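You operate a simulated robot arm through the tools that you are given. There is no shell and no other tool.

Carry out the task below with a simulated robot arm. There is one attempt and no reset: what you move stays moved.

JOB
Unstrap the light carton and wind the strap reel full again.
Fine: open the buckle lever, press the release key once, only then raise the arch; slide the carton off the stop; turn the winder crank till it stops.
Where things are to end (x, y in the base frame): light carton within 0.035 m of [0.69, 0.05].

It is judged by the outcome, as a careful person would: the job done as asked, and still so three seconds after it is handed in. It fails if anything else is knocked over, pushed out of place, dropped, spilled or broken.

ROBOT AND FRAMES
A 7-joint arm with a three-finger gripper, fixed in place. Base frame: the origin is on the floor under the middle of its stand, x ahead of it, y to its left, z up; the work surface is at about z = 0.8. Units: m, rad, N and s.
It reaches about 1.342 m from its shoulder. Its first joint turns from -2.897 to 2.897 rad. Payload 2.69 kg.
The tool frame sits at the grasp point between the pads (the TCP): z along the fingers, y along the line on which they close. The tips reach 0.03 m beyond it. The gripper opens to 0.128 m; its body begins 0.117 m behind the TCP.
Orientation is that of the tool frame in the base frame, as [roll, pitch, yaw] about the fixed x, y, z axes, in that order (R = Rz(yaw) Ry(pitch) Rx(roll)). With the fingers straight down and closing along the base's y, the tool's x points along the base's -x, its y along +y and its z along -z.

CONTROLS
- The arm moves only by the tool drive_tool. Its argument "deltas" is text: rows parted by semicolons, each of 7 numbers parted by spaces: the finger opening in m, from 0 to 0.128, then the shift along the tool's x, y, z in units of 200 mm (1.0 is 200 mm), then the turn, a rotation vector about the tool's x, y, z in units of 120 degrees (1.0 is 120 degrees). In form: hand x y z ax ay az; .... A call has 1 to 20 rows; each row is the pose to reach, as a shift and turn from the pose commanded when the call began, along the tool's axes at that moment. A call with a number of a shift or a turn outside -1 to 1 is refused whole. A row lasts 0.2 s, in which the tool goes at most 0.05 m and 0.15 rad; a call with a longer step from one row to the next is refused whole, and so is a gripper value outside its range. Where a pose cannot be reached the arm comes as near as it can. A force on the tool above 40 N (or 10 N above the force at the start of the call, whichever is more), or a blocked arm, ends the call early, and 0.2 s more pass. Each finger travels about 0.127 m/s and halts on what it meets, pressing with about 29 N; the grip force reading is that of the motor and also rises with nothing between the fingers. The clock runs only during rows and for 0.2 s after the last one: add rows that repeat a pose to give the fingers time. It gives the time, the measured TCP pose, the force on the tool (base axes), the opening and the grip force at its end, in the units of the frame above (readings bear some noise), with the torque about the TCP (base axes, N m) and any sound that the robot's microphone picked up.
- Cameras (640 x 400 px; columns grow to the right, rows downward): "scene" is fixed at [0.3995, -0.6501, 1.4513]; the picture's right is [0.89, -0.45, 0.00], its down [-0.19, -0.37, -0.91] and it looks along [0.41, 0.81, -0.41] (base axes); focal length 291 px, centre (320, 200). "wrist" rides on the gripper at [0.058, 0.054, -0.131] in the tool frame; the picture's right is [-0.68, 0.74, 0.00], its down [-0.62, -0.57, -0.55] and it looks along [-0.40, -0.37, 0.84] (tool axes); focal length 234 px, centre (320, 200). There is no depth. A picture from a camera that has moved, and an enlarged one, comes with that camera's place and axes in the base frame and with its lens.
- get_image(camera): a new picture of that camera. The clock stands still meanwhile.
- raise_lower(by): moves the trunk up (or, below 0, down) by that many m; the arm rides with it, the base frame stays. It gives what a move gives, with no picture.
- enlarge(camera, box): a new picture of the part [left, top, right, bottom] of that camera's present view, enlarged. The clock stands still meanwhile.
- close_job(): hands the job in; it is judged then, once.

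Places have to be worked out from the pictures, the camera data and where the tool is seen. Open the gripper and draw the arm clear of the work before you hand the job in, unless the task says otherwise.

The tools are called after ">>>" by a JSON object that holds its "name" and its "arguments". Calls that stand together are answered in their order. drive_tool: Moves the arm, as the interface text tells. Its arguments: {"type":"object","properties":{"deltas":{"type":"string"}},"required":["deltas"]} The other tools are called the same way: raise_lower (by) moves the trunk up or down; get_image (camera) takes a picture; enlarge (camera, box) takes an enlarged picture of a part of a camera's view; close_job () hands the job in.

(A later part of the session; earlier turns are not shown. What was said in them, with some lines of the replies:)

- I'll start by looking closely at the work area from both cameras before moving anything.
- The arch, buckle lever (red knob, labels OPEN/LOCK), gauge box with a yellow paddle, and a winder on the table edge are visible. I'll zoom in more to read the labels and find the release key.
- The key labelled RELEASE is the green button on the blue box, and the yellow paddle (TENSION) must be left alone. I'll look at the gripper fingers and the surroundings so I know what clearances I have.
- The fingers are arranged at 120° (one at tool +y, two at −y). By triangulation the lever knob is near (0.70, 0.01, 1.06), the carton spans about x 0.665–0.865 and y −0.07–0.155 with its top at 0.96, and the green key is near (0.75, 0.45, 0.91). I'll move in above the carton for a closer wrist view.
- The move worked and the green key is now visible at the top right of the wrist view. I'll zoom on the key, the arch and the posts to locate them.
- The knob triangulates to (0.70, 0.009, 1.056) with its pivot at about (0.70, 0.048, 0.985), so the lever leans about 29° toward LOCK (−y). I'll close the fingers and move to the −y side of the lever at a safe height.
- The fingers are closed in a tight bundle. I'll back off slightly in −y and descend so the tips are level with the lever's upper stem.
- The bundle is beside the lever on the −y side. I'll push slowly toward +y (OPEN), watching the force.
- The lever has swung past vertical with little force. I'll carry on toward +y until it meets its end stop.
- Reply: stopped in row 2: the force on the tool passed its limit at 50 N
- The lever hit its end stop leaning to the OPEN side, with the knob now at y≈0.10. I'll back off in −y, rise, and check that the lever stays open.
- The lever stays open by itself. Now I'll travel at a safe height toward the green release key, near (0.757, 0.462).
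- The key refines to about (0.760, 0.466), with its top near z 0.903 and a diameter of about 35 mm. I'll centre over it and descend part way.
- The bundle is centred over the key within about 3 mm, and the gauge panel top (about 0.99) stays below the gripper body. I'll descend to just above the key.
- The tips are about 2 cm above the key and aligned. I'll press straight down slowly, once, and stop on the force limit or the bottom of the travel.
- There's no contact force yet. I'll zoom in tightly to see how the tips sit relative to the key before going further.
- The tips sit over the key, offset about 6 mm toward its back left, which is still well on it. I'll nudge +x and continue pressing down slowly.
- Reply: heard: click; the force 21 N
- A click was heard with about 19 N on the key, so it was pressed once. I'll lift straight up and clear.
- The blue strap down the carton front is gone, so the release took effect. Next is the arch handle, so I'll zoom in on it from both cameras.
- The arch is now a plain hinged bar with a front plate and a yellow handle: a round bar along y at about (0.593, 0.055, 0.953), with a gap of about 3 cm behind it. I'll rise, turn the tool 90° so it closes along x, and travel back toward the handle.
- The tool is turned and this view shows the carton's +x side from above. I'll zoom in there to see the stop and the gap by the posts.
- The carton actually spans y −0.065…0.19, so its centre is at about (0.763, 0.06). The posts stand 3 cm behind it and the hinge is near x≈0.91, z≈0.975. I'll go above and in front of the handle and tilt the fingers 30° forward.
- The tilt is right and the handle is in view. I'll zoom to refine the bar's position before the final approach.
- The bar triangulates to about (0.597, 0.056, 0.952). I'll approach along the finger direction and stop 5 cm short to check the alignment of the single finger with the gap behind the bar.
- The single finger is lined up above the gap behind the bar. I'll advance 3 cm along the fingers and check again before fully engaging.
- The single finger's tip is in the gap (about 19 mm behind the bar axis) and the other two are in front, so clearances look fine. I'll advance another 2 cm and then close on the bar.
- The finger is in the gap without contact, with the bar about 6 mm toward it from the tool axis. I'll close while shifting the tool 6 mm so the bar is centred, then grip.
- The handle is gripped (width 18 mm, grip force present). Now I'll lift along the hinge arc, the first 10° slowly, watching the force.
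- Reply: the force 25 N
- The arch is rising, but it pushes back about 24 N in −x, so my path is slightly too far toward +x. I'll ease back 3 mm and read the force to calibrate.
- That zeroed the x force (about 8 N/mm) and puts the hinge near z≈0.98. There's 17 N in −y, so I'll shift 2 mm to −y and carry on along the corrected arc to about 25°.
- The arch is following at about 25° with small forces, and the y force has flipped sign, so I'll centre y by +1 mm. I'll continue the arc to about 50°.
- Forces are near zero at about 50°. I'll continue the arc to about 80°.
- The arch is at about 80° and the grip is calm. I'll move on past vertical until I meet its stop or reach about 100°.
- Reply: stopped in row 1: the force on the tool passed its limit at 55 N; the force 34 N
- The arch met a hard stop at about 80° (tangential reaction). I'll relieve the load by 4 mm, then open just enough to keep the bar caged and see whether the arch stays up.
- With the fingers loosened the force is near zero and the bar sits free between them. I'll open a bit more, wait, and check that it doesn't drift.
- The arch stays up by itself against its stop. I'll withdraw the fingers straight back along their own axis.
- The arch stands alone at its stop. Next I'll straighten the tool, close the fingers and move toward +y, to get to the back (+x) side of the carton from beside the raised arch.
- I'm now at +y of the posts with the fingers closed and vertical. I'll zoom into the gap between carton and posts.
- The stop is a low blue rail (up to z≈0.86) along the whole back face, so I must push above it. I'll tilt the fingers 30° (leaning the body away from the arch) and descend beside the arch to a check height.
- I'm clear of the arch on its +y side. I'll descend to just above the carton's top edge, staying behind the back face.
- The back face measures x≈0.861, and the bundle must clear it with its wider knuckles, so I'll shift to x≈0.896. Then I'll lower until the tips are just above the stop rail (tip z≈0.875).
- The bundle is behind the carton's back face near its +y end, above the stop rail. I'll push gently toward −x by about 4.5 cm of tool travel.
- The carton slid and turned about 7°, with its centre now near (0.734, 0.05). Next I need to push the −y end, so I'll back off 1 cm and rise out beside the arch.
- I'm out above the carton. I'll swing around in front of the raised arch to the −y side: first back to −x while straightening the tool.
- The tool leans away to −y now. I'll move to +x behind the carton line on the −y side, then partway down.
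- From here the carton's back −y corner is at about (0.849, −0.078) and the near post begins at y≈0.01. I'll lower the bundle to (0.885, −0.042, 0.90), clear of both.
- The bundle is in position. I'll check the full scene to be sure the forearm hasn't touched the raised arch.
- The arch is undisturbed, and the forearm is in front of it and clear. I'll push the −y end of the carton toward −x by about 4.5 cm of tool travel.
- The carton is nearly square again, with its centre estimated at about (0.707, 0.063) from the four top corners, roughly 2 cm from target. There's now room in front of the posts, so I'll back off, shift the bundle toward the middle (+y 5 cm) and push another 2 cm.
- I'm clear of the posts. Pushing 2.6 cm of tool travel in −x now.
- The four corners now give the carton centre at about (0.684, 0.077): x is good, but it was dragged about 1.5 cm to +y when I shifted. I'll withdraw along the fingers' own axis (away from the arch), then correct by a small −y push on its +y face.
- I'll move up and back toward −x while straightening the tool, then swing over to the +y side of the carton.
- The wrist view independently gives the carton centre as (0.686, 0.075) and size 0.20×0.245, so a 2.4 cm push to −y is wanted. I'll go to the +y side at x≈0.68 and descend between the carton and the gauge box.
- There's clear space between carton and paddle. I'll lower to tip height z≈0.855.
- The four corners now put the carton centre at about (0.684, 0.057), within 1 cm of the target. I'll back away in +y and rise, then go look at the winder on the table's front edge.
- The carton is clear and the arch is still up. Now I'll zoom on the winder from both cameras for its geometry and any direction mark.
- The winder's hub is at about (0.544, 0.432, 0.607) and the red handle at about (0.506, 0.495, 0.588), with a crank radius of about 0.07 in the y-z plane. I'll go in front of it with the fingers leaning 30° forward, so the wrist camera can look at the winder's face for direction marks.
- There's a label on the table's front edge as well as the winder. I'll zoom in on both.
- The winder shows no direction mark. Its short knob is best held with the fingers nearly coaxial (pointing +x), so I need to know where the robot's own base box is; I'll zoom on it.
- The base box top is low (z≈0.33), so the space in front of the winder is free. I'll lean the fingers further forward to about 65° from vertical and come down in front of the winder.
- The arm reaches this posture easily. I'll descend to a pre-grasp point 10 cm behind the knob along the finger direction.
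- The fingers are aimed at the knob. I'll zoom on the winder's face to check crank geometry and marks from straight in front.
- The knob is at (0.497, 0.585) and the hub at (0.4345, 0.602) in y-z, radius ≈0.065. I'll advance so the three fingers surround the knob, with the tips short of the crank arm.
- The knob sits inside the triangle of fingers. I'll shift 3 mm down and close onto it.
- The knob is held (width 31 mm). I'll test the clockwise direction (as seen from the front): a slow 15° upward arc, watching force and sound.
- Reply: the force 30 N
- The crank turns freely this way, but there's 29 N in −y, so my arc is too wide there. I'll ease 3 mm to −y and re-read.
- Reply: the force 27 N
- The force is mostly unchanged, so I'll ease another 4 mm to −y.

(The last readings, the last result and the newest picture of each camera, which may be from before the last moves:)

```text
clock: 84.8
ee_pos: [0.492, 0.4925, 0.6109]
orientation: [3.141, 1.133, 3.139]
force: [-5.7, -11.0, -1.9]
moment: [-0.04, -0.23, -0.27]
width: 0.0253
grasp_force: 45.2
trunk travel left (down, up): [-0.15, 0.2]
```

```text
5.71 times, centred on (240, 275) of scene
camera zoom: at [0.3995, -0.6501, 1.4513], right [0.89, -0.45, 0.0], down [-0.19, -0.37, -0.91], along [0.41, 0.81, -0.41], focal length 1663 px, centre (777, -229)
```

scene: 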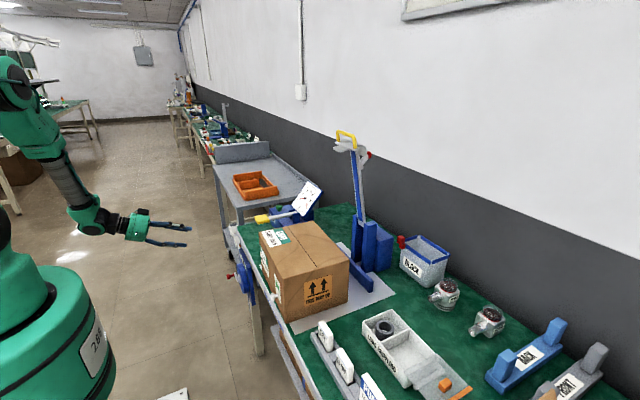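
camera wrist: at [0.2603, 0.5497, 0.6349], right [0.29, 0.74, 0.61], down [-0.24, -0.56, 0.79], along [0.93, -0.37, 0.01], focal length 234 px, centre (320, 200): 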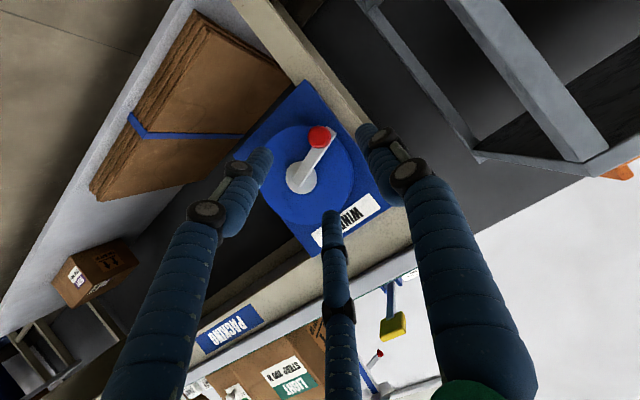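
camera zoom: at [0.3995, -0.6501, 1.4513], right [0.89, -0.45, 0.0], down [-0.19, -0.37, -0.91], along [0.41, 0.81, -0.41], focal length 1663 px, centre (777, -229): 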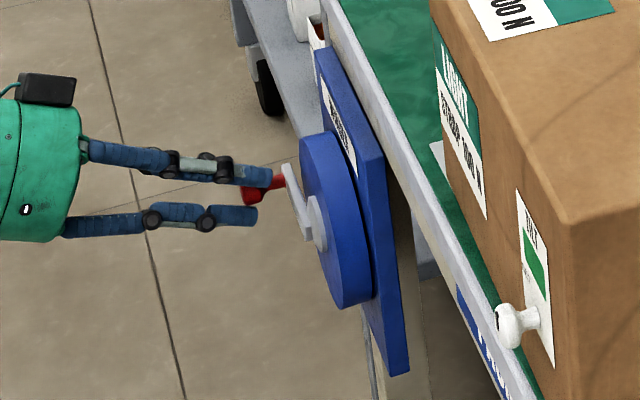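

The knob has now settled firmly between the fingers (width 25 mm) and the force has dropped. I'll continue clockwise to about 30° above horizontal with a slightly smaller radius.

>>> {"name": "drive_tool", "arguments": {"deltas": "0 -0.0319 -0.008 -0.015 0 0 0; 0 -0.0633 -0.015 -0.0298 0 0 0; 0 -0.0937 -0.026 -0.0441 0 0 0; 0 -0.1267 -0.044 -0.0596 0 0 0"}}

>>> {"name": "enlarge", "arguments": {"camera": "wrist", "box": [220, 80, 400, 240]}}

```text
clock: 85.8
ee_pos: [0.4915, 0.4853, 0.6403]
orientation: [-3.141, 1.134, -3.141]
force: [-13.1, 7.0, -4.4]
moment: [0.5, 0.44, 0.93]
width: 0.0251
grasp_force: 45.1
trunk travel left (down, up): [-0.15, 0.2]
```

```text
2.50 times, centred on (310, 160) of wrist
camera zoom: at [0.3484, 0.5402, 0.6419], right [0.29, 0.74, 0.61], down [-0.24, -0.57, 0.79], along [0.93, -0.37, 0.01], focal length 585 px, centre (345, 300)
```

zoom: 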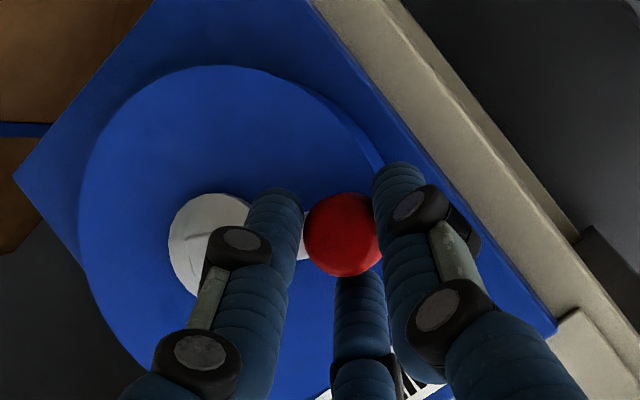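

The crank follows, and the hub is now seen at (0.434, 0.599) with effective radius 0.062. I'll continue clockwise another 90° over the top.

>>> {"name": "drive_tool", "arguments": {"deltas": "0 -0.0377 -0.0338 -0.0176 0 0 0; 0 -0.0696 -0.0742 -0.0325 0 0 0; 0 -0.0947 -0.1201 -0.0441 0 0 0; 0 -0.1121 -0.1702 -0.0523 0 0 0; 0 -0.1213 -0.2228 -0.0566 0 0 0; 0 -0.1222 -0.2764 -0.057 0 0 0; 0 -0.1146 -0.3293 -0.0534 0 0 0; 0 -0.0987 -0.38 -0.046 0 0 0; 0 -0.0752 -0.4269 -0.0351 0 0 0"}}

>>> {"name": "get_image", "arguments": {"camera": "wrist"}}

>>> {"name": "enlarge", "arguments": {"camera": "scene", "box": [200, 240, 280, 310]}}

```text
clock: 87.0
ee_pos: [0.495, 0.4439, 0.67]
orientation: [3.131, 1.138, 3.13]
force: [-12.7, -2.8, 15.3]
moment: [-0.34, -0.33, -0.53]
width: 0.0249
grasp_force: 44.9
trunk travel left (down, up): [-0.15, 0.2]
stopped in row 5: the force on the tool passed its limit at 42 N (the readings are from after the stop); the commanded pose is now the measured one
```

```text
taken
camera wrist: at [0.3509, 0.4997, 0.6717], right [0.28, 0.73, 0.62], down [-0.24, -0.57, 0.79], along [0.93, -0.37, 0.02], focal length 234 px, centre (320, 200)
```

wrist: 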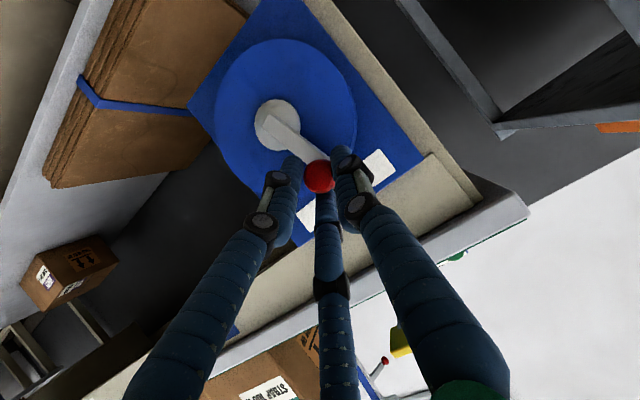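

```text
5.71 times, centred on (240, 275) of scene
camera zoom: at [0.3995, -0.6501, 1.4513], right [0.89, -0.45, 0.0], down [-0.19, -0.37, -0.91], along [0.41, 0.81, -0.41], focal length 1663 px, centre (777, -229)
```

zoom: 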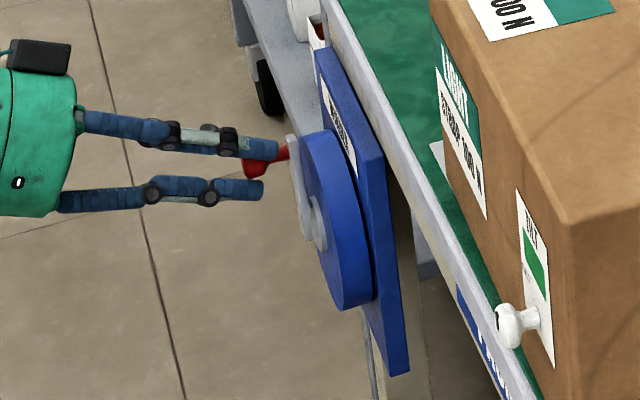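

That was a radius mismatch at the top (the crank pushed the tool up), not a stop. Three measured points fit a tool-centre circle about (y 0.434, z 0.612) with r≈0.059, so I'll continue with that and a 3 mm pull-back in x.

>>> {"name": "drive_tool", "arguments": {"deltas": "0 -0.0005 -0.025 -0.0168 0 0 0; 0 -0.0037 -0.0505 -0.0182 0 0 0; 0 0.0004 -0.1015 -0.0163 0 0 0; 0 0.0126 -0.1515 -0.0106 0 0 0; 0 0.0321 -0.198 -0.0016 0 0 0; 0 0.0588 -0.24 0.0109 0 0 0"}}

```text
clock: 88.1
ee_pos: [0.4937, 0.4094, 0.67]
orientation: [3.128, 1.146, 3.122]
force: [-11.3, -6.4, 17.9]
moment: [-0.19, -1.1, -0.52]
width: 0.0253
grasp_force: 45.3
trunk travel left (down, up): [-0.15, 0.2]
stopped in row 5: the force on the tool passed its limit at 44 N (the readings are from after the stop); the commanded pose is now the measured one
```

It's again mild radial misfit rather than a stop (the crank has passed the top). Refitting all points gives a tool circle about (0.428, 0.608) with r≈0.065, so I'll continue with that.

>>> {"name": "drive_tool", "arguments": {"deltas": "0 -0.005 0 -0.0132 0 0 0; 0 0.0123 -0.044 -0.0054 0 0 0; 0 0.0378 -0.093 0.0061 0 0 0; 0 0.0711 -0.136 0.0212 0 0 0; 0 0.1125 -0.1725 0.0399 0 0 0; 0 0.1571 -0.2005 0.0601 0 0 0; 0 0.2077 -0.22 0.083 0 0 0"}}

>>> {"name": "get_image", "arguments": {"camera": "wrist"}}

```text
clock: 89.0
ee_pos: [0.4932, 0.3893, 0.6603]
orientation: [3.137, 1.148, 3.128]
force: [-11.3, -9.0, 19.3]
moment: [0.24, -1.29, -0.13]
width: 0.0252
grasp_force: 45.2
out of reach, approached as far as the arm can: row 4
trunk travel left (down, up): [-0.15, 0.2]
stopped in row 4: the force on the tool passed its limit at 42 N (the readings are from after the stop); the commanded pose is now the measured one
```

```text
taken
camera wrist: at [0.3499, 0.4461, 0.6596], right [0.29, 0.73, 0.62], down [-0.25, -0.56, 0.79], along [0.92, -0.38, 0.03], focal length 234 px, centre (320, 200)
```

wrist: 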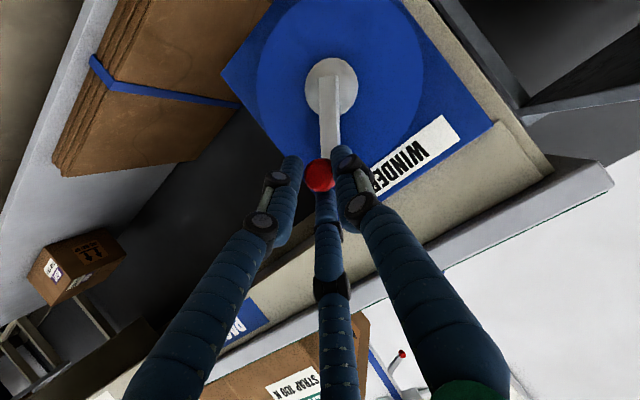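

The arm reports "out of reach" as I come round toward −y. This is probably a wrist limit from pointing so far forward at low height, so I'll release the knob, pull back, and lower the trunk to gain reach.

>>> {"name": "drive_tool", "arguments": {"deltas": "0.03 0 0 0 0 0 0; 0.06 0 0 0 0 0 0; 0.07 0 0 0 0 0 0; 0.07 0 0 -0.12 0 0 0; 0.07 0 0 -0.3 0 0 0; 0.07 0 0 -0.45 0 0 0; 0.07 0 0 -0.45 0 0 0"}}

>>> {"name": "get_image", "arguments": {"camera": "wrist"}}

>>> {"name": "get_image", "arguments": {"camera": "scene"}}

```text
clock: 90.7
ee_pos: [0.4117, 0.3996, 0.6967]
orientation: [-3.12, 1.145, -3.134]
force: [-0.5, -0.3, 0.2]
moment: [0.01, 0.01, 0.0]
width: 0.0701
grasp_force: 0.1
out of reach, approached as far as the arm can: row 5, 6, 7
trunk travel left (down, up): [-0.15, 0.2]
```

```text
taken
camera wrist: at [0.2702, 0.4568, 0.6962], right [0.29, 0.74, 0.61], down [-0.25, -0.55, 0.79], along [0.92, -0.38, 0.03], focal length 234 px, centre (320, 200)
```

wrist: 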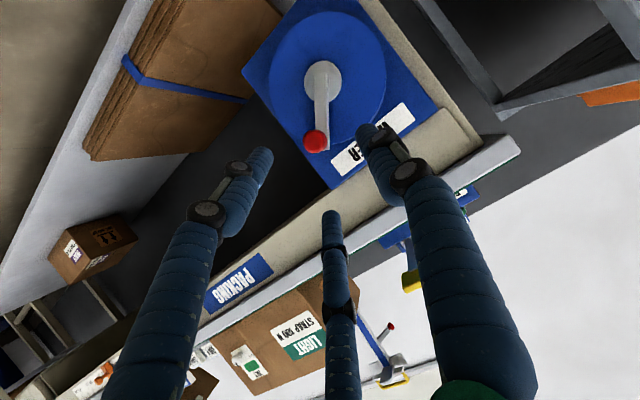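

```text
taken
```

scene: 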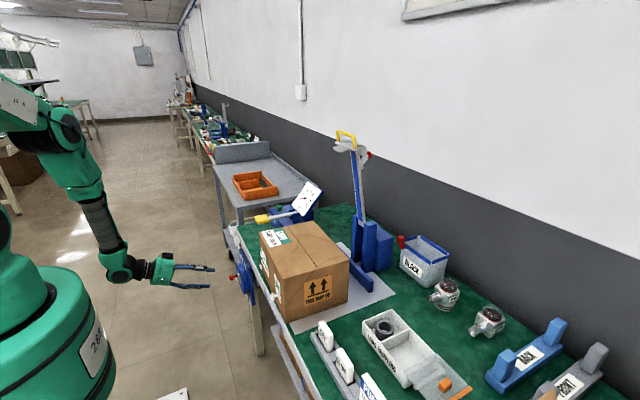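

The crank stays where I left it (about 124°). The scene shows the forearm steep with the wrist bent hard, so lowering the trunk should help; I'll do that in free space.

>>> {"name": "raise_lower", "arguments": {"by": -0.15}}

>>> {"name": "get_image", "arguments": {"camera": "scene"}}

```text
clock: 92.4
ee_pos: [0.4133, 0.3999, 0.5468]
orientation: [-3.121, 1.145, -3.137]
force: [-0.1, 0.3, -0.2]
moment: [0.0, -0.01, -0.02]
width: 0.0698
grasp_force: 0.0
trunk travel left (down, up): [0.0, 0.35]
```

```text
taken
```

scene: 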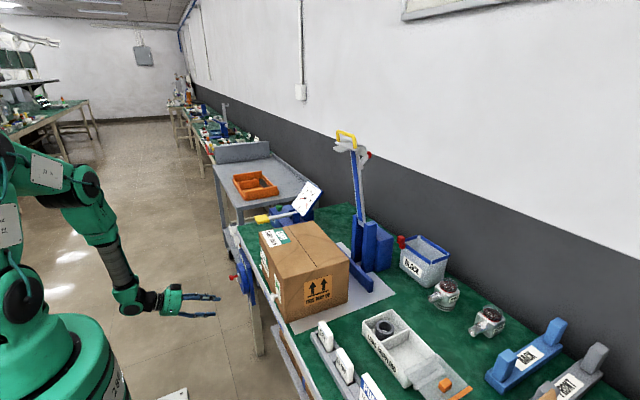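

The trunk is down 15 cm. I'll trim the orientation (tilt 60°) and come up to a pre-grasp point in front of the knob at its present position, checking whether reach warnings persist.

>>> {"name": "drive_tool", "arguments": {"deltas": "0.07 -0.15 -0.01 -0.066 -0.002 0.01 0; 0.07 -0.3 -0.02 -0.132 -0.004 0.02 0; 0.07 -0.45 -0.03 -0.198 -0.006 0.03 0; 0.07 -0.6 -0.04 -0.264 -0.008 0.04 0; 0.07 -0.74 -0.045 -0.33 -0.0095 0.0467 0; 0.07 -0.74 -0.045 -0.33 -0.0095 0.0467 0"}}

>>> {"name": "get_image", "arguments": {"camera": "wrist"}}

```text
clock: 93.8
ee_pos: [0.4149, 0.3922, 0.7075]
orientation: [-3.141, 1.047, -3.138]
force: [0.9, 0.6, 0.1]
moment: [0.0, 0.01, -0.01]
width: 0.0699
grasp_force: 0.1
trunk travel left (down, up): [0.0, 0.35]
```

```text
taken
camera wrist: at [0.2714, 0.4456, 0.7221], right [0.34, 0.74, 0.59], down [-0.16, -0.57, 0.81], along [0.93, -0.37, -0.07], focal length 234 px, centre (320, 200)
```

wrist: 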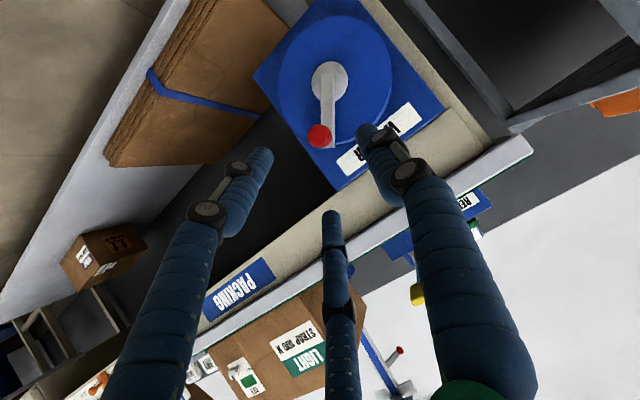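

No reach warnings now and the orientation is exact. I'll advance onto the knob and close.

>>> {"name": "drive_tool", "arguments": {"deltas": "0.07 0 0 0.12 0 0 0; 0.07 0 0 0.24 0 0 0; 0.07 0 0 0.36 0 0 0; 0.07 0 0 0.445 0 0 0; 0.05 0 0 0.445 0 0 0; 0.03 0 0 0.445 0 0 0; 0.01 0 0 0.445 0 0 0; 0 0 0 0.445 0 0 0; 0 0 0 0.445 0 0 0"}}

>>> {"name": "enlarge", "arguments": {"camera": "wrist", "box": [220, 80, 400, 240]}}

>>> {"name": "enlarge", "arguments": {"camera": "scene", "box": [200, 240, 280, 310]}}

```text
clock: 95.8
ee_pos: [0.4906, 0.3925, 0.6627]
orientation: [3.141, 1.048, -3.14]
force: [8.3, -6.8, 3.4]
moment: [-0.22, -0.31, -0.19]
width: 0.0296
grasp_force: 29.1
trunk travel left (down, up): [0.0, 0.35]
```

```text
2.50 times, centred on (310, 160) of wrist
camera zoom: at [0.3485, 0.4477, 0.6777], right [0.34, 0.74, 0.59], down [-0.17, -0.57, 0.81], along [0.93, -0.37, -0.07], focal length 585 px, centre (345, 300)
```

zoom: 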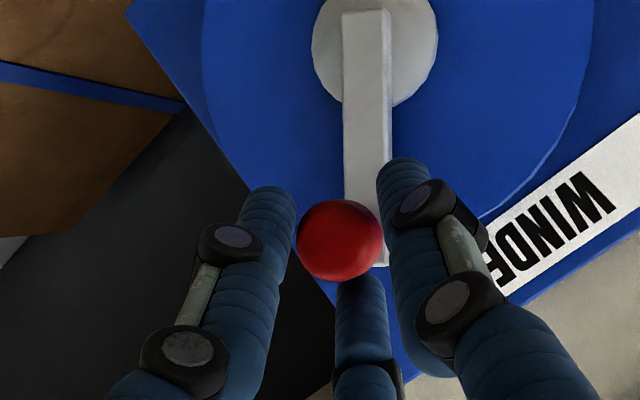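

```text
5.71 times, centred on (240, 275) of scene
camera zoom: at [0.3995, -0.6501, 1.4513], right [0.89, -0.45, 0.0], down [-0.19, -0.37, -0.91], along [0.41, 0.81, -0.41], focal length 1663 px, centre (777, -229)
```

zoom: 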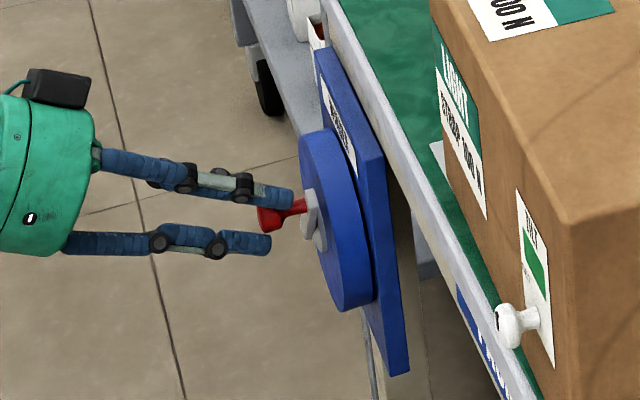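

The knob is enclosed again. A snug cage (30 mm) rather than a hard squeeze should let it rotate with less misfit force, so I'll continue clockwise down the −y side in 10° steps.

>>> {"name": "drive_tool", "arguments": {"deltas": "0.03 0.0117 -0.023 0.0068 0 0 0; 0.03 0.0459 -0.0625 0.0265 0 0 0; 0.03 0.0853 -0.0945 0.0493 0 0 0; 0.03 0.129 -0.118 0.0745 0 0 0; 0.03 0.1758 -0.1325 0.1015 0 0 0; 0.03 0.2239 -0.1375 0.1293 0 0 0; 0.03 0.2719 -0.1325 0.157 0 0 0; 0.03 0.3187 -0.118 0.184 0 0 0; 0.03 0.3624 -0.0945 0.2093 0 0 0"}}

>>> {"name": "enlarge", "arguments": {"camera": "wrist", "box": [220, 80, 400, 240]}}

>>> {"name": "enlarge", "arguments": {"camera": "scene", "box": [200, 240, 280, 310]}}

```text
clock: 97.6
ee_pos: [0.4911, 0.3651, 0.594]
orientation: [-3.141, 1.049, 3.138]
force: [12.1, -22.3, 15.1]
moment: [0.15, -0.27, -0.5]
width: 0.0464
grasp_force: 12.1
trunk travel left (down, up): [0.0, 0.35]
stopped in row 8: the force on the tool passed its limit at 43 N (the readings are from after the stop); the commanded pose is now the measured one
```

```text
2.50 times, centred on (310, 160) of wrist
camera zoom: at [0.3495, 0.4198, 0.6081], right [0.34, 0.74, 0.59], down [-0.17, -0.56, 0.81], along [0.92, -0.38, -0.07], focal length 585 px, centre (345, 300)
```

zoom: 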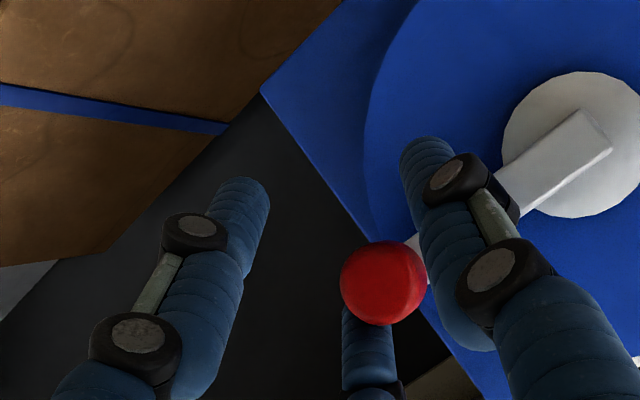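

```text
5.71 times, centred on (240, 275) of scene
camera zoom: at [0.3995, -0.6501, 1.4513], right [0.89, -0.45, 0.0], down [-0.19, -0.37, -0.91], along [0.41, 0.81, -0.41], focal length 1663 px, centre (777, -229)
```

zoom: 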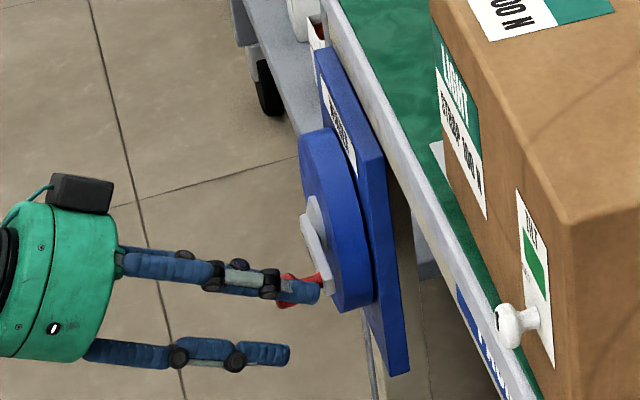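

The knob stopped at about 177° while my fingers were pushed open by about 43 N, so the crank may have reached a stop. To make sure, I'll re-centre on the knob, grip it firmly, and test again.

>>> {"name": "drive_tool", "arguments": {"deltas": "0.05 -0.026 0.008 -0.015 0 0 0; 0.055 -0.052 0.018 -0.03 0 0 0; 0.04 -0.052 0.018 -0.03 0 0 0; 0.02 -0.052 0.018 -0.03 0 0 0; 0 -0.052 0.018 -0.03 0 0 0; 0 -0.052 0.018 -0.03 0 0 0"}}

>>> {"name": "enlarge", "arguments": {"camera": "wrist", "box": [220, 80, 400, 240]}}

```text
clock: 98.7
ee_pos: [0.4942, 0.368, 0.6095]
orientation: [3.138, 1.058, 3.129]
force: [13.3, -24.9, 24.6]
moment: [-0.31, -0.97, -0.46]
width: 0.0281
grasp_force: 29.0
trunk travel left (down, up): [0.0, 0.35]
stopped in row 5: the force on the tool passed its limit at 50 N (the readings are from after the stop); the commanded pose is now the measured one
```

```text
2.50 times, centred on (310, 160) of wrist
camera zoom: at [0.3523, 0.4236, 0.6228], right [0.34, 0.73, 0.59], down [-0.18, -0.57, 0.81], along [0.92, -0.38, -0.06], focal length 585 px, centre (345, 300)
```

zoom: 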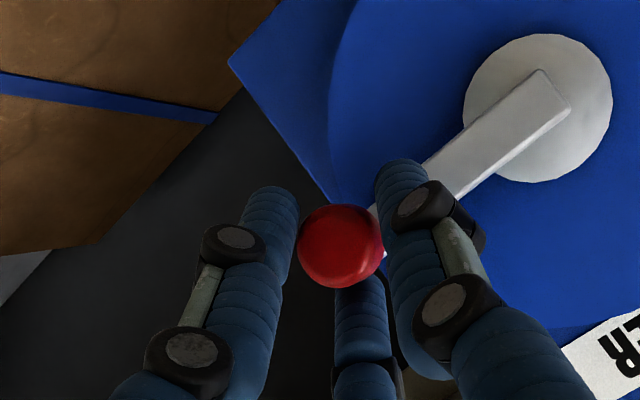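

The knob still sits at about 179°, the same place, even after regripping. I'll relieve the grip misalignment by 3 mm in −y and 2 mm up, to get a clean baseline before the push test.

>>> {"name": "drive_tool", "arguments": {"deltas": "0 -0.009 -0.015 -0.005 0 0 0; 0 -0.009 -0.015 -0.005 0 0 0; 0 -0.009 -0.015 -0.005 0 0 0"}}

```text
clock: 99.5
ee_pos: [0.4935, 0.3666, 0.609]
orientation: [3.138, 1.054, 3.134]
force: [25.4, -16.4, 12.8]
moment: [-0.18, -0.63, -0.16]
width: 0.0271
grasp_force: 29.1
trunk travel left (down, up): [0.0, 0.35]
```

There's some pull in +x as the fingers wedge behind the knob's head, so I'll ease forward 3 mm and a bit more to −y.

>>> {"name": "drive_tool", "arguments": {"deltas": "0 -0.0118 -0.012 0.0105 0 0 0; 0 -0.0118 -0.012 0.0105 0 0 0; 0 -0.0118 -0.012 0.0105 0 0 0"}}

>>> {"name": "enlarge", "arguments": {"camera": "wrist", "box": [220, 80, 400, 240]}}

```text
clock: 100.3
ee_pos: [0.4948, 0.365, 0.6091]
orientation: [-3.14, 1.049, 3.141]
force: [-33.7, 14.2, 4.8]
moment: [0.18, 0.14, 0.38]
width: 0.0255
grasp_force: 45.0
trunk travel left (down, up): [0.0, 0.35]
```

```text
2.50 times, centred on (310, 160) of wrist
camera zoom: at [0.3525, 0.4196, 0.6238], right [0.34, 0.74, 0.59], down [-0.17, -0.56, 0.81], along [0.93, -0.37, -0.06], focal length 585 px, centre (345, 300)
```

zoom: 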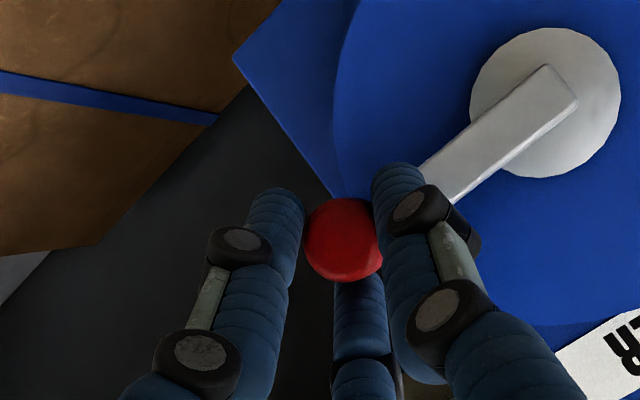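

Now it's a full three-finger grip (25.5 mm). I'll relieve x slightly and then test clockwise again with a slow 6 mm downward push.

>>> {"name": "drive_tool", "arguments": {"deltas": "0 0.0038 -0.006 -0.0065 0 0 0; 0 0.0038 -0.006 -0.0065 0 0 0"}}

>>> {"name": "drive_tool", "arguments": {"deltas": "0 0.0087 0 0.005 0 0 0; 0 0.0173 0 0.01 0 0 0; 0 0.026 0 0.015 0 0 0; 0 0.026 0 0.015 0 0 0"}}

>>> {"name": "enlarge", "arguments": {"camera": "wrist", "box": [220, 80, 400, 240]}}

```text
clock: 100.9
ee_pos: [0.4937, 0.3647, 0.6108]
orientation: [3.141, 1.052, 3.137]
force: [-10.7, 27.2, -9.9]
moment: [-0.22, 0.56, 0.35]
width: 0.0253
grasp_force: 44.9
trunk travel left (down, up): [0.0, 0.35]
```

```text
clock: 101.8
ee_pos: [0.4954, 0.3652, 0.6085]
orientation: [3.135, 1.061, 3.129]
force: [-18.9, -5.2, 23.4]
moment: [-0.06, -0.34, -0.06]
width: 0.0252
grasp_force: 44.9
trunk travel left (down, up): [0.0, 0.35]
stopped in row 4: the force on the tool passed its limit at 42 N (the readings are from after the stop); the commanded pose is now the measured one
```

```text
2.50 times, centred on (310, 160) of wrist
camera zoom: at [0.3538, 0.4201, 0.6213], right [0.33, 0.73, 0.59], down [-0.18, -0.57, 0.8], along [0.92, -0.38, -0.06], focal length 585 px, centre (345, 300)
```

zoom: 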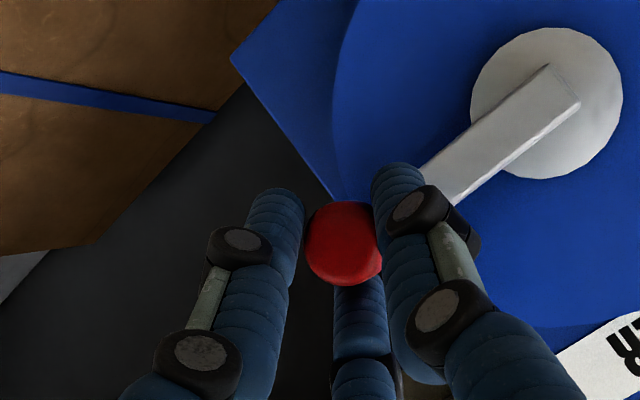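

The crank is blocked clockwise at about 180° (42 N tangential, no motion), so that's a genuine stop. I'll release, pull back and compare the winder's appearance with the first pictures before deciding whether this is the "full" end.

>>> {"name": "drive_tool", "arguments": {"deltas": "0.03 0 0 0 0 0 0; 0.06 0 0 0 0 0 0; 0.07 0 0 0 0 0 0; 0.07 0 0 -0.12 0 0 0; 0.07 0 0 -0.3 0 0 0; 0.07 0 0 -0.48 0 0 0; 0.07 0 0 -0.48 0 0 0"}}

>>> {"name": "enlarge", "arguments": {"camera": "scene", "box": [225, 250, 275, 310]}}

>>> {"name": "get_image", "arguments": {"camera": "wrist"}}

```text
clock: 103.4
ee_pos: [0.4149, 0.3636, 0.6543]
orientation: [3.134, 1.057, 3.131]
force: [0.4, 0.2, 0.0]
moment: [-0.01, -0.03, -0.01]
width: 0.07
grasp_force: 0.0
trunk travel left (down, up): [0.0, 0.35]
```

```text
6.67 times, centred on (250, 280) of scene
camera zoom: at [0.3995, -0.6501, 1.4513], right [0.89, -0.45, 0.0], down [-0.19, -0.37, -0.91], along [0.41, 0.81, -0.41], focal length 1940 px, centre (787, -333)
```

zoom: 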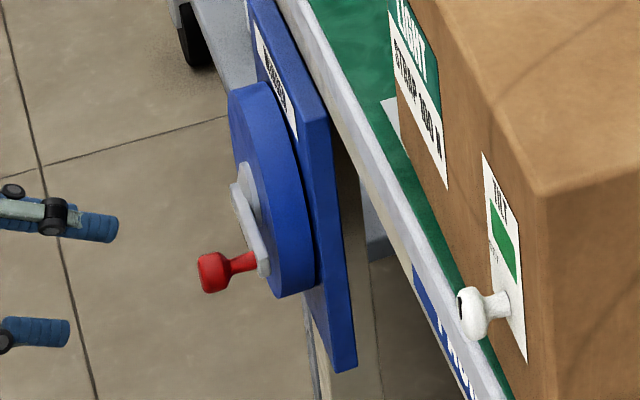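

```text
taken
camera wrist: at [0.2726, 0.4202, 0.6669], right [0.34, 0.73, 0.59], down [-0.18, -0.57, 0.8], along [0.92, -0.38, -0.06], focal length 234 px, centre (320, 200)
```

wrist: 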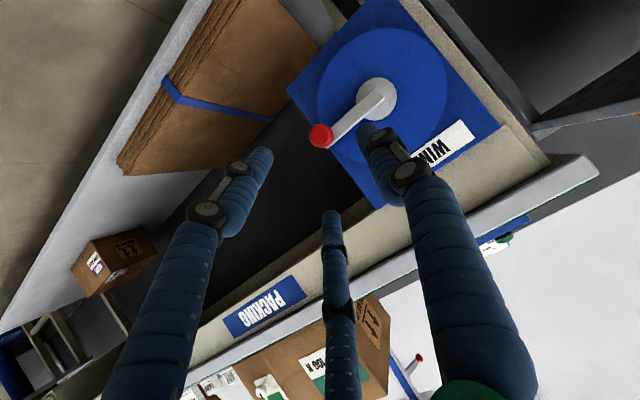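

Compared with the first picture, the blue reel disc is visibly larger (about 5%), growing as I cranked clockwise, so clockwise winds the reel on and this stop is the full end. I'll zoom to verify the crank hasn't slipped back after release.

>>> {"name": "enlarge", "arguments": {"camera": "wrist", "box": [270, 10, 470, 200]}}

>>> {"name": "enlarge", "arguments": {"camera": "scene", "box": [200, 240, 280, 310]}}

```text
2.11 times, centred on (370, 105) of wrist
camera zoom: at [0.2726, 0.4202, 0.6669], right [0.34, 0.73, 0.59], down [-0.18, -0.57, 0.8], along [0.92, -0.38, -0.06], focal length 493 px, centre (215, 400)
```

zoom: 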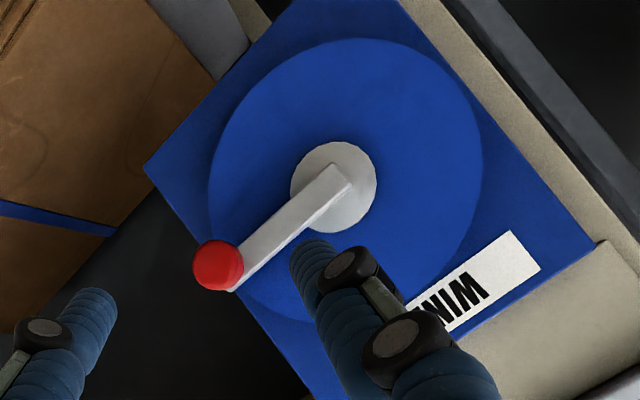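

```text
5.71 times, centred on (240, 275) of scene
camera zoom: at [0.3995, -0.6501, 1.4513], right [0.89, -0.45, 0.0], down [-0.19, -0.37, -0.91], along [0.41, 0.81, -0.41], focal length 1663 px, centre (777, -229)
```

zoom: 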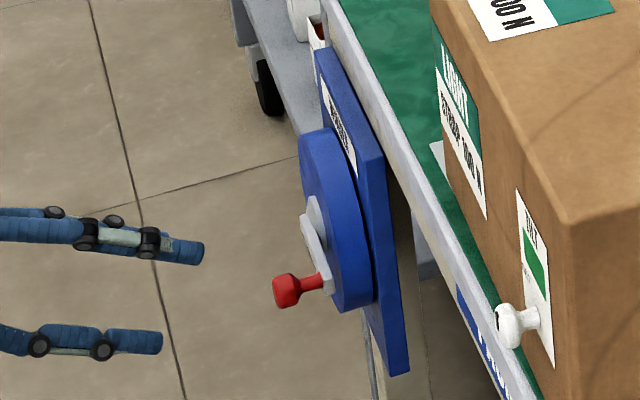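

The crank is still at about 178°. For certainty I'll close the fingers, set them just above the knob, and press it once more in the winding direction (downward here) to confirm it sits against its stop.

>>> {"name": "drive_tool", "arguments": {"deltas": "0.04 0 0 0 0 0 0; 0 0 0 0 0 0 0; 0 -0.1 0 0 0 0 0; 0 -0.2 0.01 0.08 0 0 0; 0 -0.269 0.022 0.18 0 0 0; 0 -0.269 0.022 0.261 0 0 0; 0 -0.269 0.022 0.261 0 0 0"}}

>>> {"name": "enlarge", "arguments": {"camera": "wrist", "box": [220, 80, 420, 240]}}

>>> {"name": "enlarge", "arguments": {"camera": "scene", "box": [200, 240, 280, 310]}}

```text
clock: 105.0
ee_pos: [0.4848, 0.3688, 0.6743]
orientation: [3.134, 1.059, 3.128]
force: [-0.4, -0.3, 0.5]
moment: [0.01, 0.04, -0.03]
width: 0.0021
grasp_force: 28.9
trunk travel left (down, up): [0.0, 0.35]
```

```text
2.50 times, centred on (320, 160) of wrist
camera zoom: at [0.3424, 0.4239, 0.6875], right [0.34, 0.73, 0.59], down [-0.18, -0.57, 0.8], along [0.92, -0.38, -0.06], focal length 585 px, centre (320, 300)
```

zoom: 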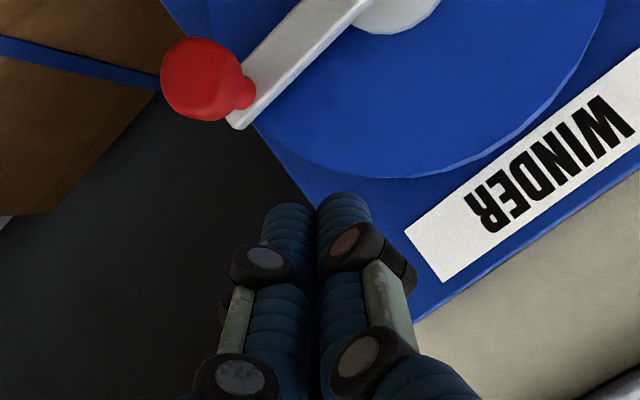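

```text
5.71 times, centred on (240, 275) of scene
camera zoom: at [0.3995, -0.6501, 1.4513], right [0.89, -0.45, 0.0], down [-0.19, -0.37, -0.91], along [0.41, 0.81, -0.41], focal length 1663 px, centre (777, -229)
```

zoom: 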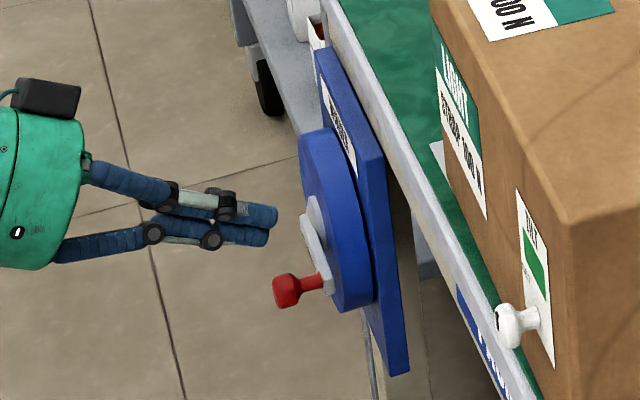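

The closed fingers are above the knob. I'll go 8 mm forward and press down slowly until the force limit trips.

>>> {"name": "drive_tool", "arguments": {"deltas": "0 0.045 0 0.05 0 0 0; 0 0.0847 0 0.0938 0 0 0; 0 0.1021 0 0.1037 0 0 0; 0 0.1195 0 0.1135 0 0 0; 0 0.1369 0 0.1234 0 0 0; 0 0.1543 0 0.1332 0 0 0; 0 0.1717 0 0.143 0 0 0"}}

>>> {"name": "enlarge", "arguments": {"camera": "scene", "box": [200, 240, 280, 310]}}

>>> {"name": "enlarge", "arguments": {"camera": "wrist", "box": [220, 80, 420, 240]}}

```text
clock: 106.6
ee_pos: [0.4959, 0.3712, 0.6376]
orientation: [3.126, 1.066, 3.121]
force: [2.6, -1.8, 15.1]
moment: [-0.12, -0.31, -0.12]
width: 0.002
grasp_force: 29.1
trunk travel left (down, up): [0.0, 0.35]
stopped in row 7: the force on the tool passed its limit at 46 N (the readings are from after the stop); the commanded pose is now the measured one
```

```text
5.71 times, centred on (240, 275) of scene
camera zoom: at [0.3995, -0.6501, 1.4513], right [0.89, -0.45, 0.0], down [-0.19, -0.37, -0.91], along [0.41, 0.81, -0.41], focal length 1663 px, centre (777, -229)
```

zoom: 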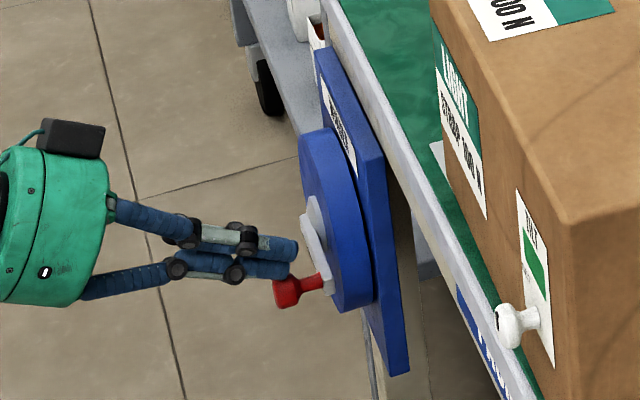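

```text
2.50 times, centred on (320, 160) of wrist
camera zoom: at [0.3532, 0.4269, 0.6495], right [0.33, 0.73, 0.6], down [-0.19, -0.57, 0.8], along [0.92, -0.38, -0.05], focal length 585 px, centre (320, 300)
```

zoom: 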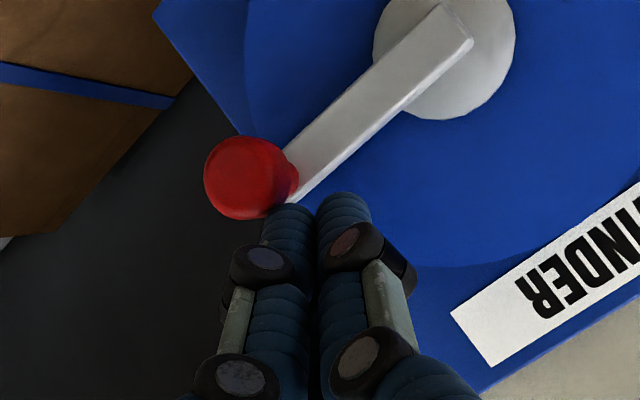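

Pressed with 46 N and the knob didn't move, so the crank is firmly on its full stop. I'll lift off the knob, pull back and open the gripper.

>>> {"name": "drive_tool", "arguments": {"deltas": "0 -0.1 0 -0.05 0 0 0; 0 -0.2 0 -0.12 0 0 0; 0 -0.2 0 -0.3 0 0 0; 0.03 -0.2 0 -0.45 0 0 0; 0.06 -0.3 0 -0.55 0 0 0; 0.1 -0.45 0 -0.6 0 0 0; 0.1 -0.6 0 -0.65 0 0 0; 0.1 -0.6 0 -0.65 0 0 0"}}

>>> {"name": "enlarge", "arguments": {"camera": "scene", "box": [225, 250, 275, 310]}}

>>> {"name": "get_image", "arguments": {"camera": "scene"}}

>>> {"name": "get_image", "arguments": {"camera": "wrist"}}

```text
clock: 108.4
ee_pos: [0.4383, 0.3705, 0.8052]
orientation: [3.13, 1.063, 3.124]
force: [0.4, 0.8, 1.0]
moment: [0.04, 0.01, -0.04]
width: 0.1001
grasp_force: 0.0
trunk travel left (down, up): [0.0, 0.35]
```

```text
6.67 times, centred on (250, 280) of scene
camera zoom: at [0.3995, -0.6501, 1.4513], right [0.89, -0.45, 0.0], down [-0.19, -0.37, -0.91], along [0.41, 0.81, -0.41], focal length 1940 px, centre (787, -333)
```

zoom: 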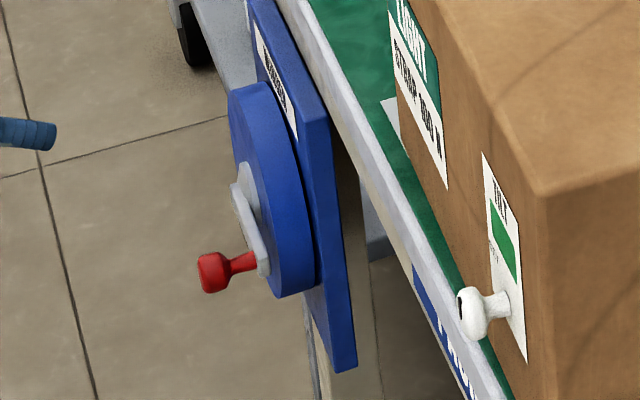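

```text
taken
```

scene: 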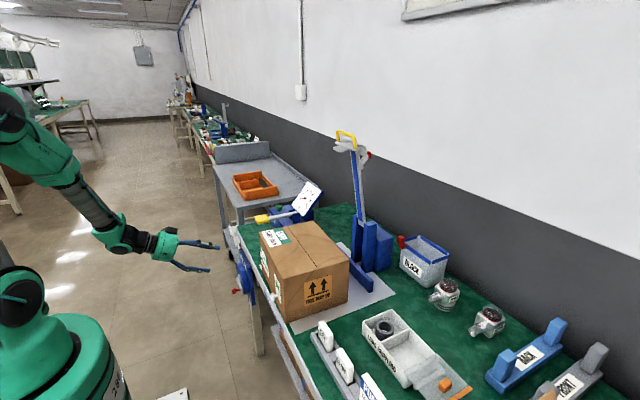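

```text
taken
camera wrist: at [0.2957, 0.4265, 0.8167], right [0.33, 0.73, 0.6], down [-0.18, -0.57, 0.8], along [0.92, -0.38, -0.06], focal length 234 px, centre (320, 200)
```

wrist: 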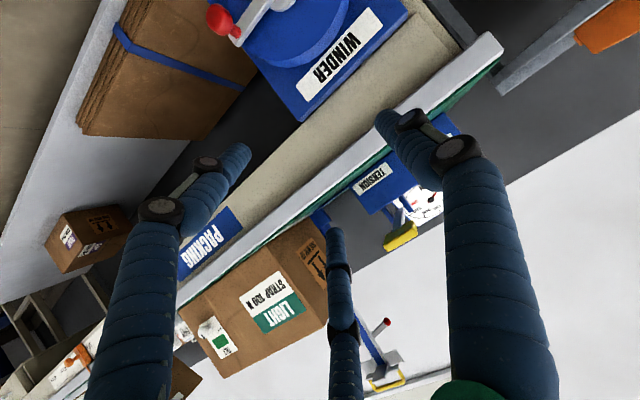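

The crank holds its position and everything else looks undisturbed. I'll raise the trunk back to its original height, then take a final overhead look at the carton.

>>> {"name": "raise_lower", "arguments": {"by": 0.15}}

>>> {"name": "drive_tool", "arguments": {"deltas": "0.1 -0.1 0 -0.15 0 0.06 0; 0.1 -0.2 0 -0.25 0 0.12 0; 0.1 -0.3 0 -0.35 0 0.18 0; 0.1 -0.4 0 -0.45 0 0.24 0; 0.1 -0.5 0 -0.55 0 0.3 0; 0.1 -0.6 0 -0.6 0 0.36 0; 0.1 -0.7 0 -0.65 0 0.42 0; 0.1 -0.7 0 -0.65 0 0.48 0; 0.1 -0.7 0 -0.65 0 0.508 0; 0.1 -0.7 0 -0.65 0 0.508 0"}}

>>> {"name": "get_image", "arguments": {"camera": "wrist"}}

>>> {"name": "get_image", "arguments": {"camera": "scene"}}

```text
clock: 110.1
ee_pos: [0.4374, 0.3713, 0.9544]
orientation: [3.129, 1.062, 3.126]
force: [0.3, 0.3, 0.5]
moment: [0.0, 0.01, 0.01]
width: 0.1002
grasp_force: 0.0
trunk travel left (down, up): [-0.15, 0.2]
```

```text
clock: 112.3
ee_pos: [0.3925, 0.3704, 1.1391]
orientation: [3.136, -0.003, 3.134]
force: [-0.8, -0.2, 0.7]
moment: [0.0, 0.05, -0.02]
width: 0.1001
grasp_force: 0.1
trunk travel left (down, up): [-0.15, 0.2]
```

```text
taken
camera wrist: at [0.335, 0.4243, 1.2704], right [0.68, 0.73, 0.0], down [0.61, -0.57, 0.54], along [0.4, -0.37, -0.84], focal length 234 px, centre (320, 200)
```

wrist: 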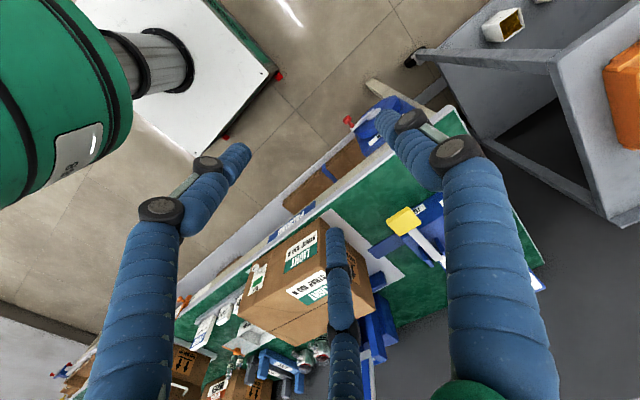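

```text
taken
```

scene: 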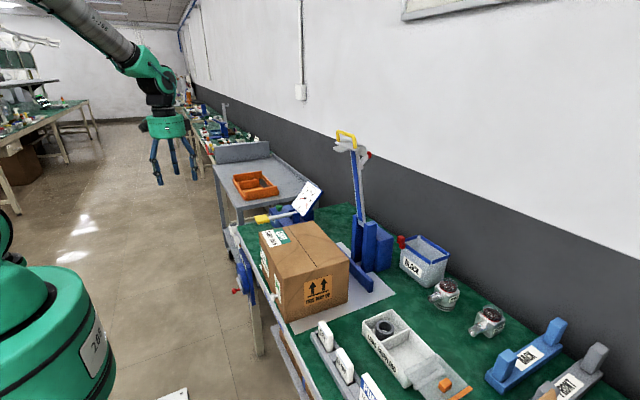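

The arm is clear. One last check of the carton corners, the arch and lever, and the gauge box.

>>> {"name": "enlarge", "arguments": {"camera": "scene", "box": [240, 200, 380, 330]}}

>>> {"name": "enlarge", "arguments": {"camera": "scene", "box": [240, 120, 400, 270]}}

```text
3.08 times, centred on (310, 265) of scene
camera zoom: at [0.3995, -0.6501, 1.4513], right [0.89, -0.45, 0.0], down [-0.19, -0.37, -0.91], along [0.41, 0.81, -0.41], focal length 895 px, centre (351, 0)
```

zoom: 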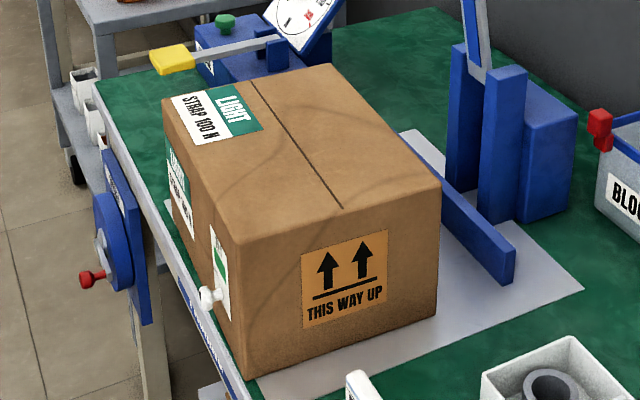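

```text
2.67 times, centred on (320, 195) of scene
camera zoom: at [0.3995, -0.6501, 1.4513], right [0.89, -0.45, 0.0], down [-0.19, -0.37, -0.91], along [0.41, 0.81, -0.41], focal length 776 px, centre (320, 213)
```

zoom: 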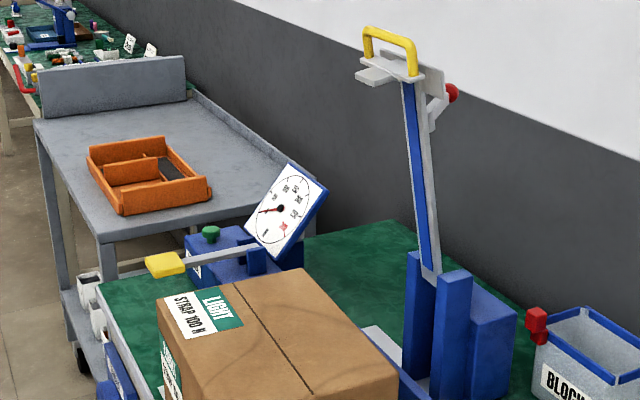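

The carton centre measures (0.685, 0.056), about 8 mm from the target. The lever is open, the strap released after one key press, the arch standing at its stop, the crank hard on its stop, and the gripper open and clear. I'm handing the job in.

>>> {"name": "close_job", "arguments": {}}

```text
The job is handed in.
```

I've handed the job in: the light carton is unstrapped and moved off the stop, and the strap reel is wound until the crank stops.

- **Buckle lever:** it was pushed over to OPEN and stayed there.
- **Release key:** I pressed it once, with one click heard, and the strap came off the carton front. I raised the arch only after that.
- **Arch:** it's raised to its stop at about 80° and stays up by itself.
- **Carton:** its centre measures about (0.685, 0.056), roughly 8 mm from the target.
- **Winder:** I turned the crank clockwise about 195° until it stopped, then pressed it again with about 46 N and it didn't move. The winder has no direction mark; I took clockwise as winding because the reel looked slightly bigger as it turned.

The gripper is open, the arm is clear of the table, and nothing else looked disturbed in the last pictures.
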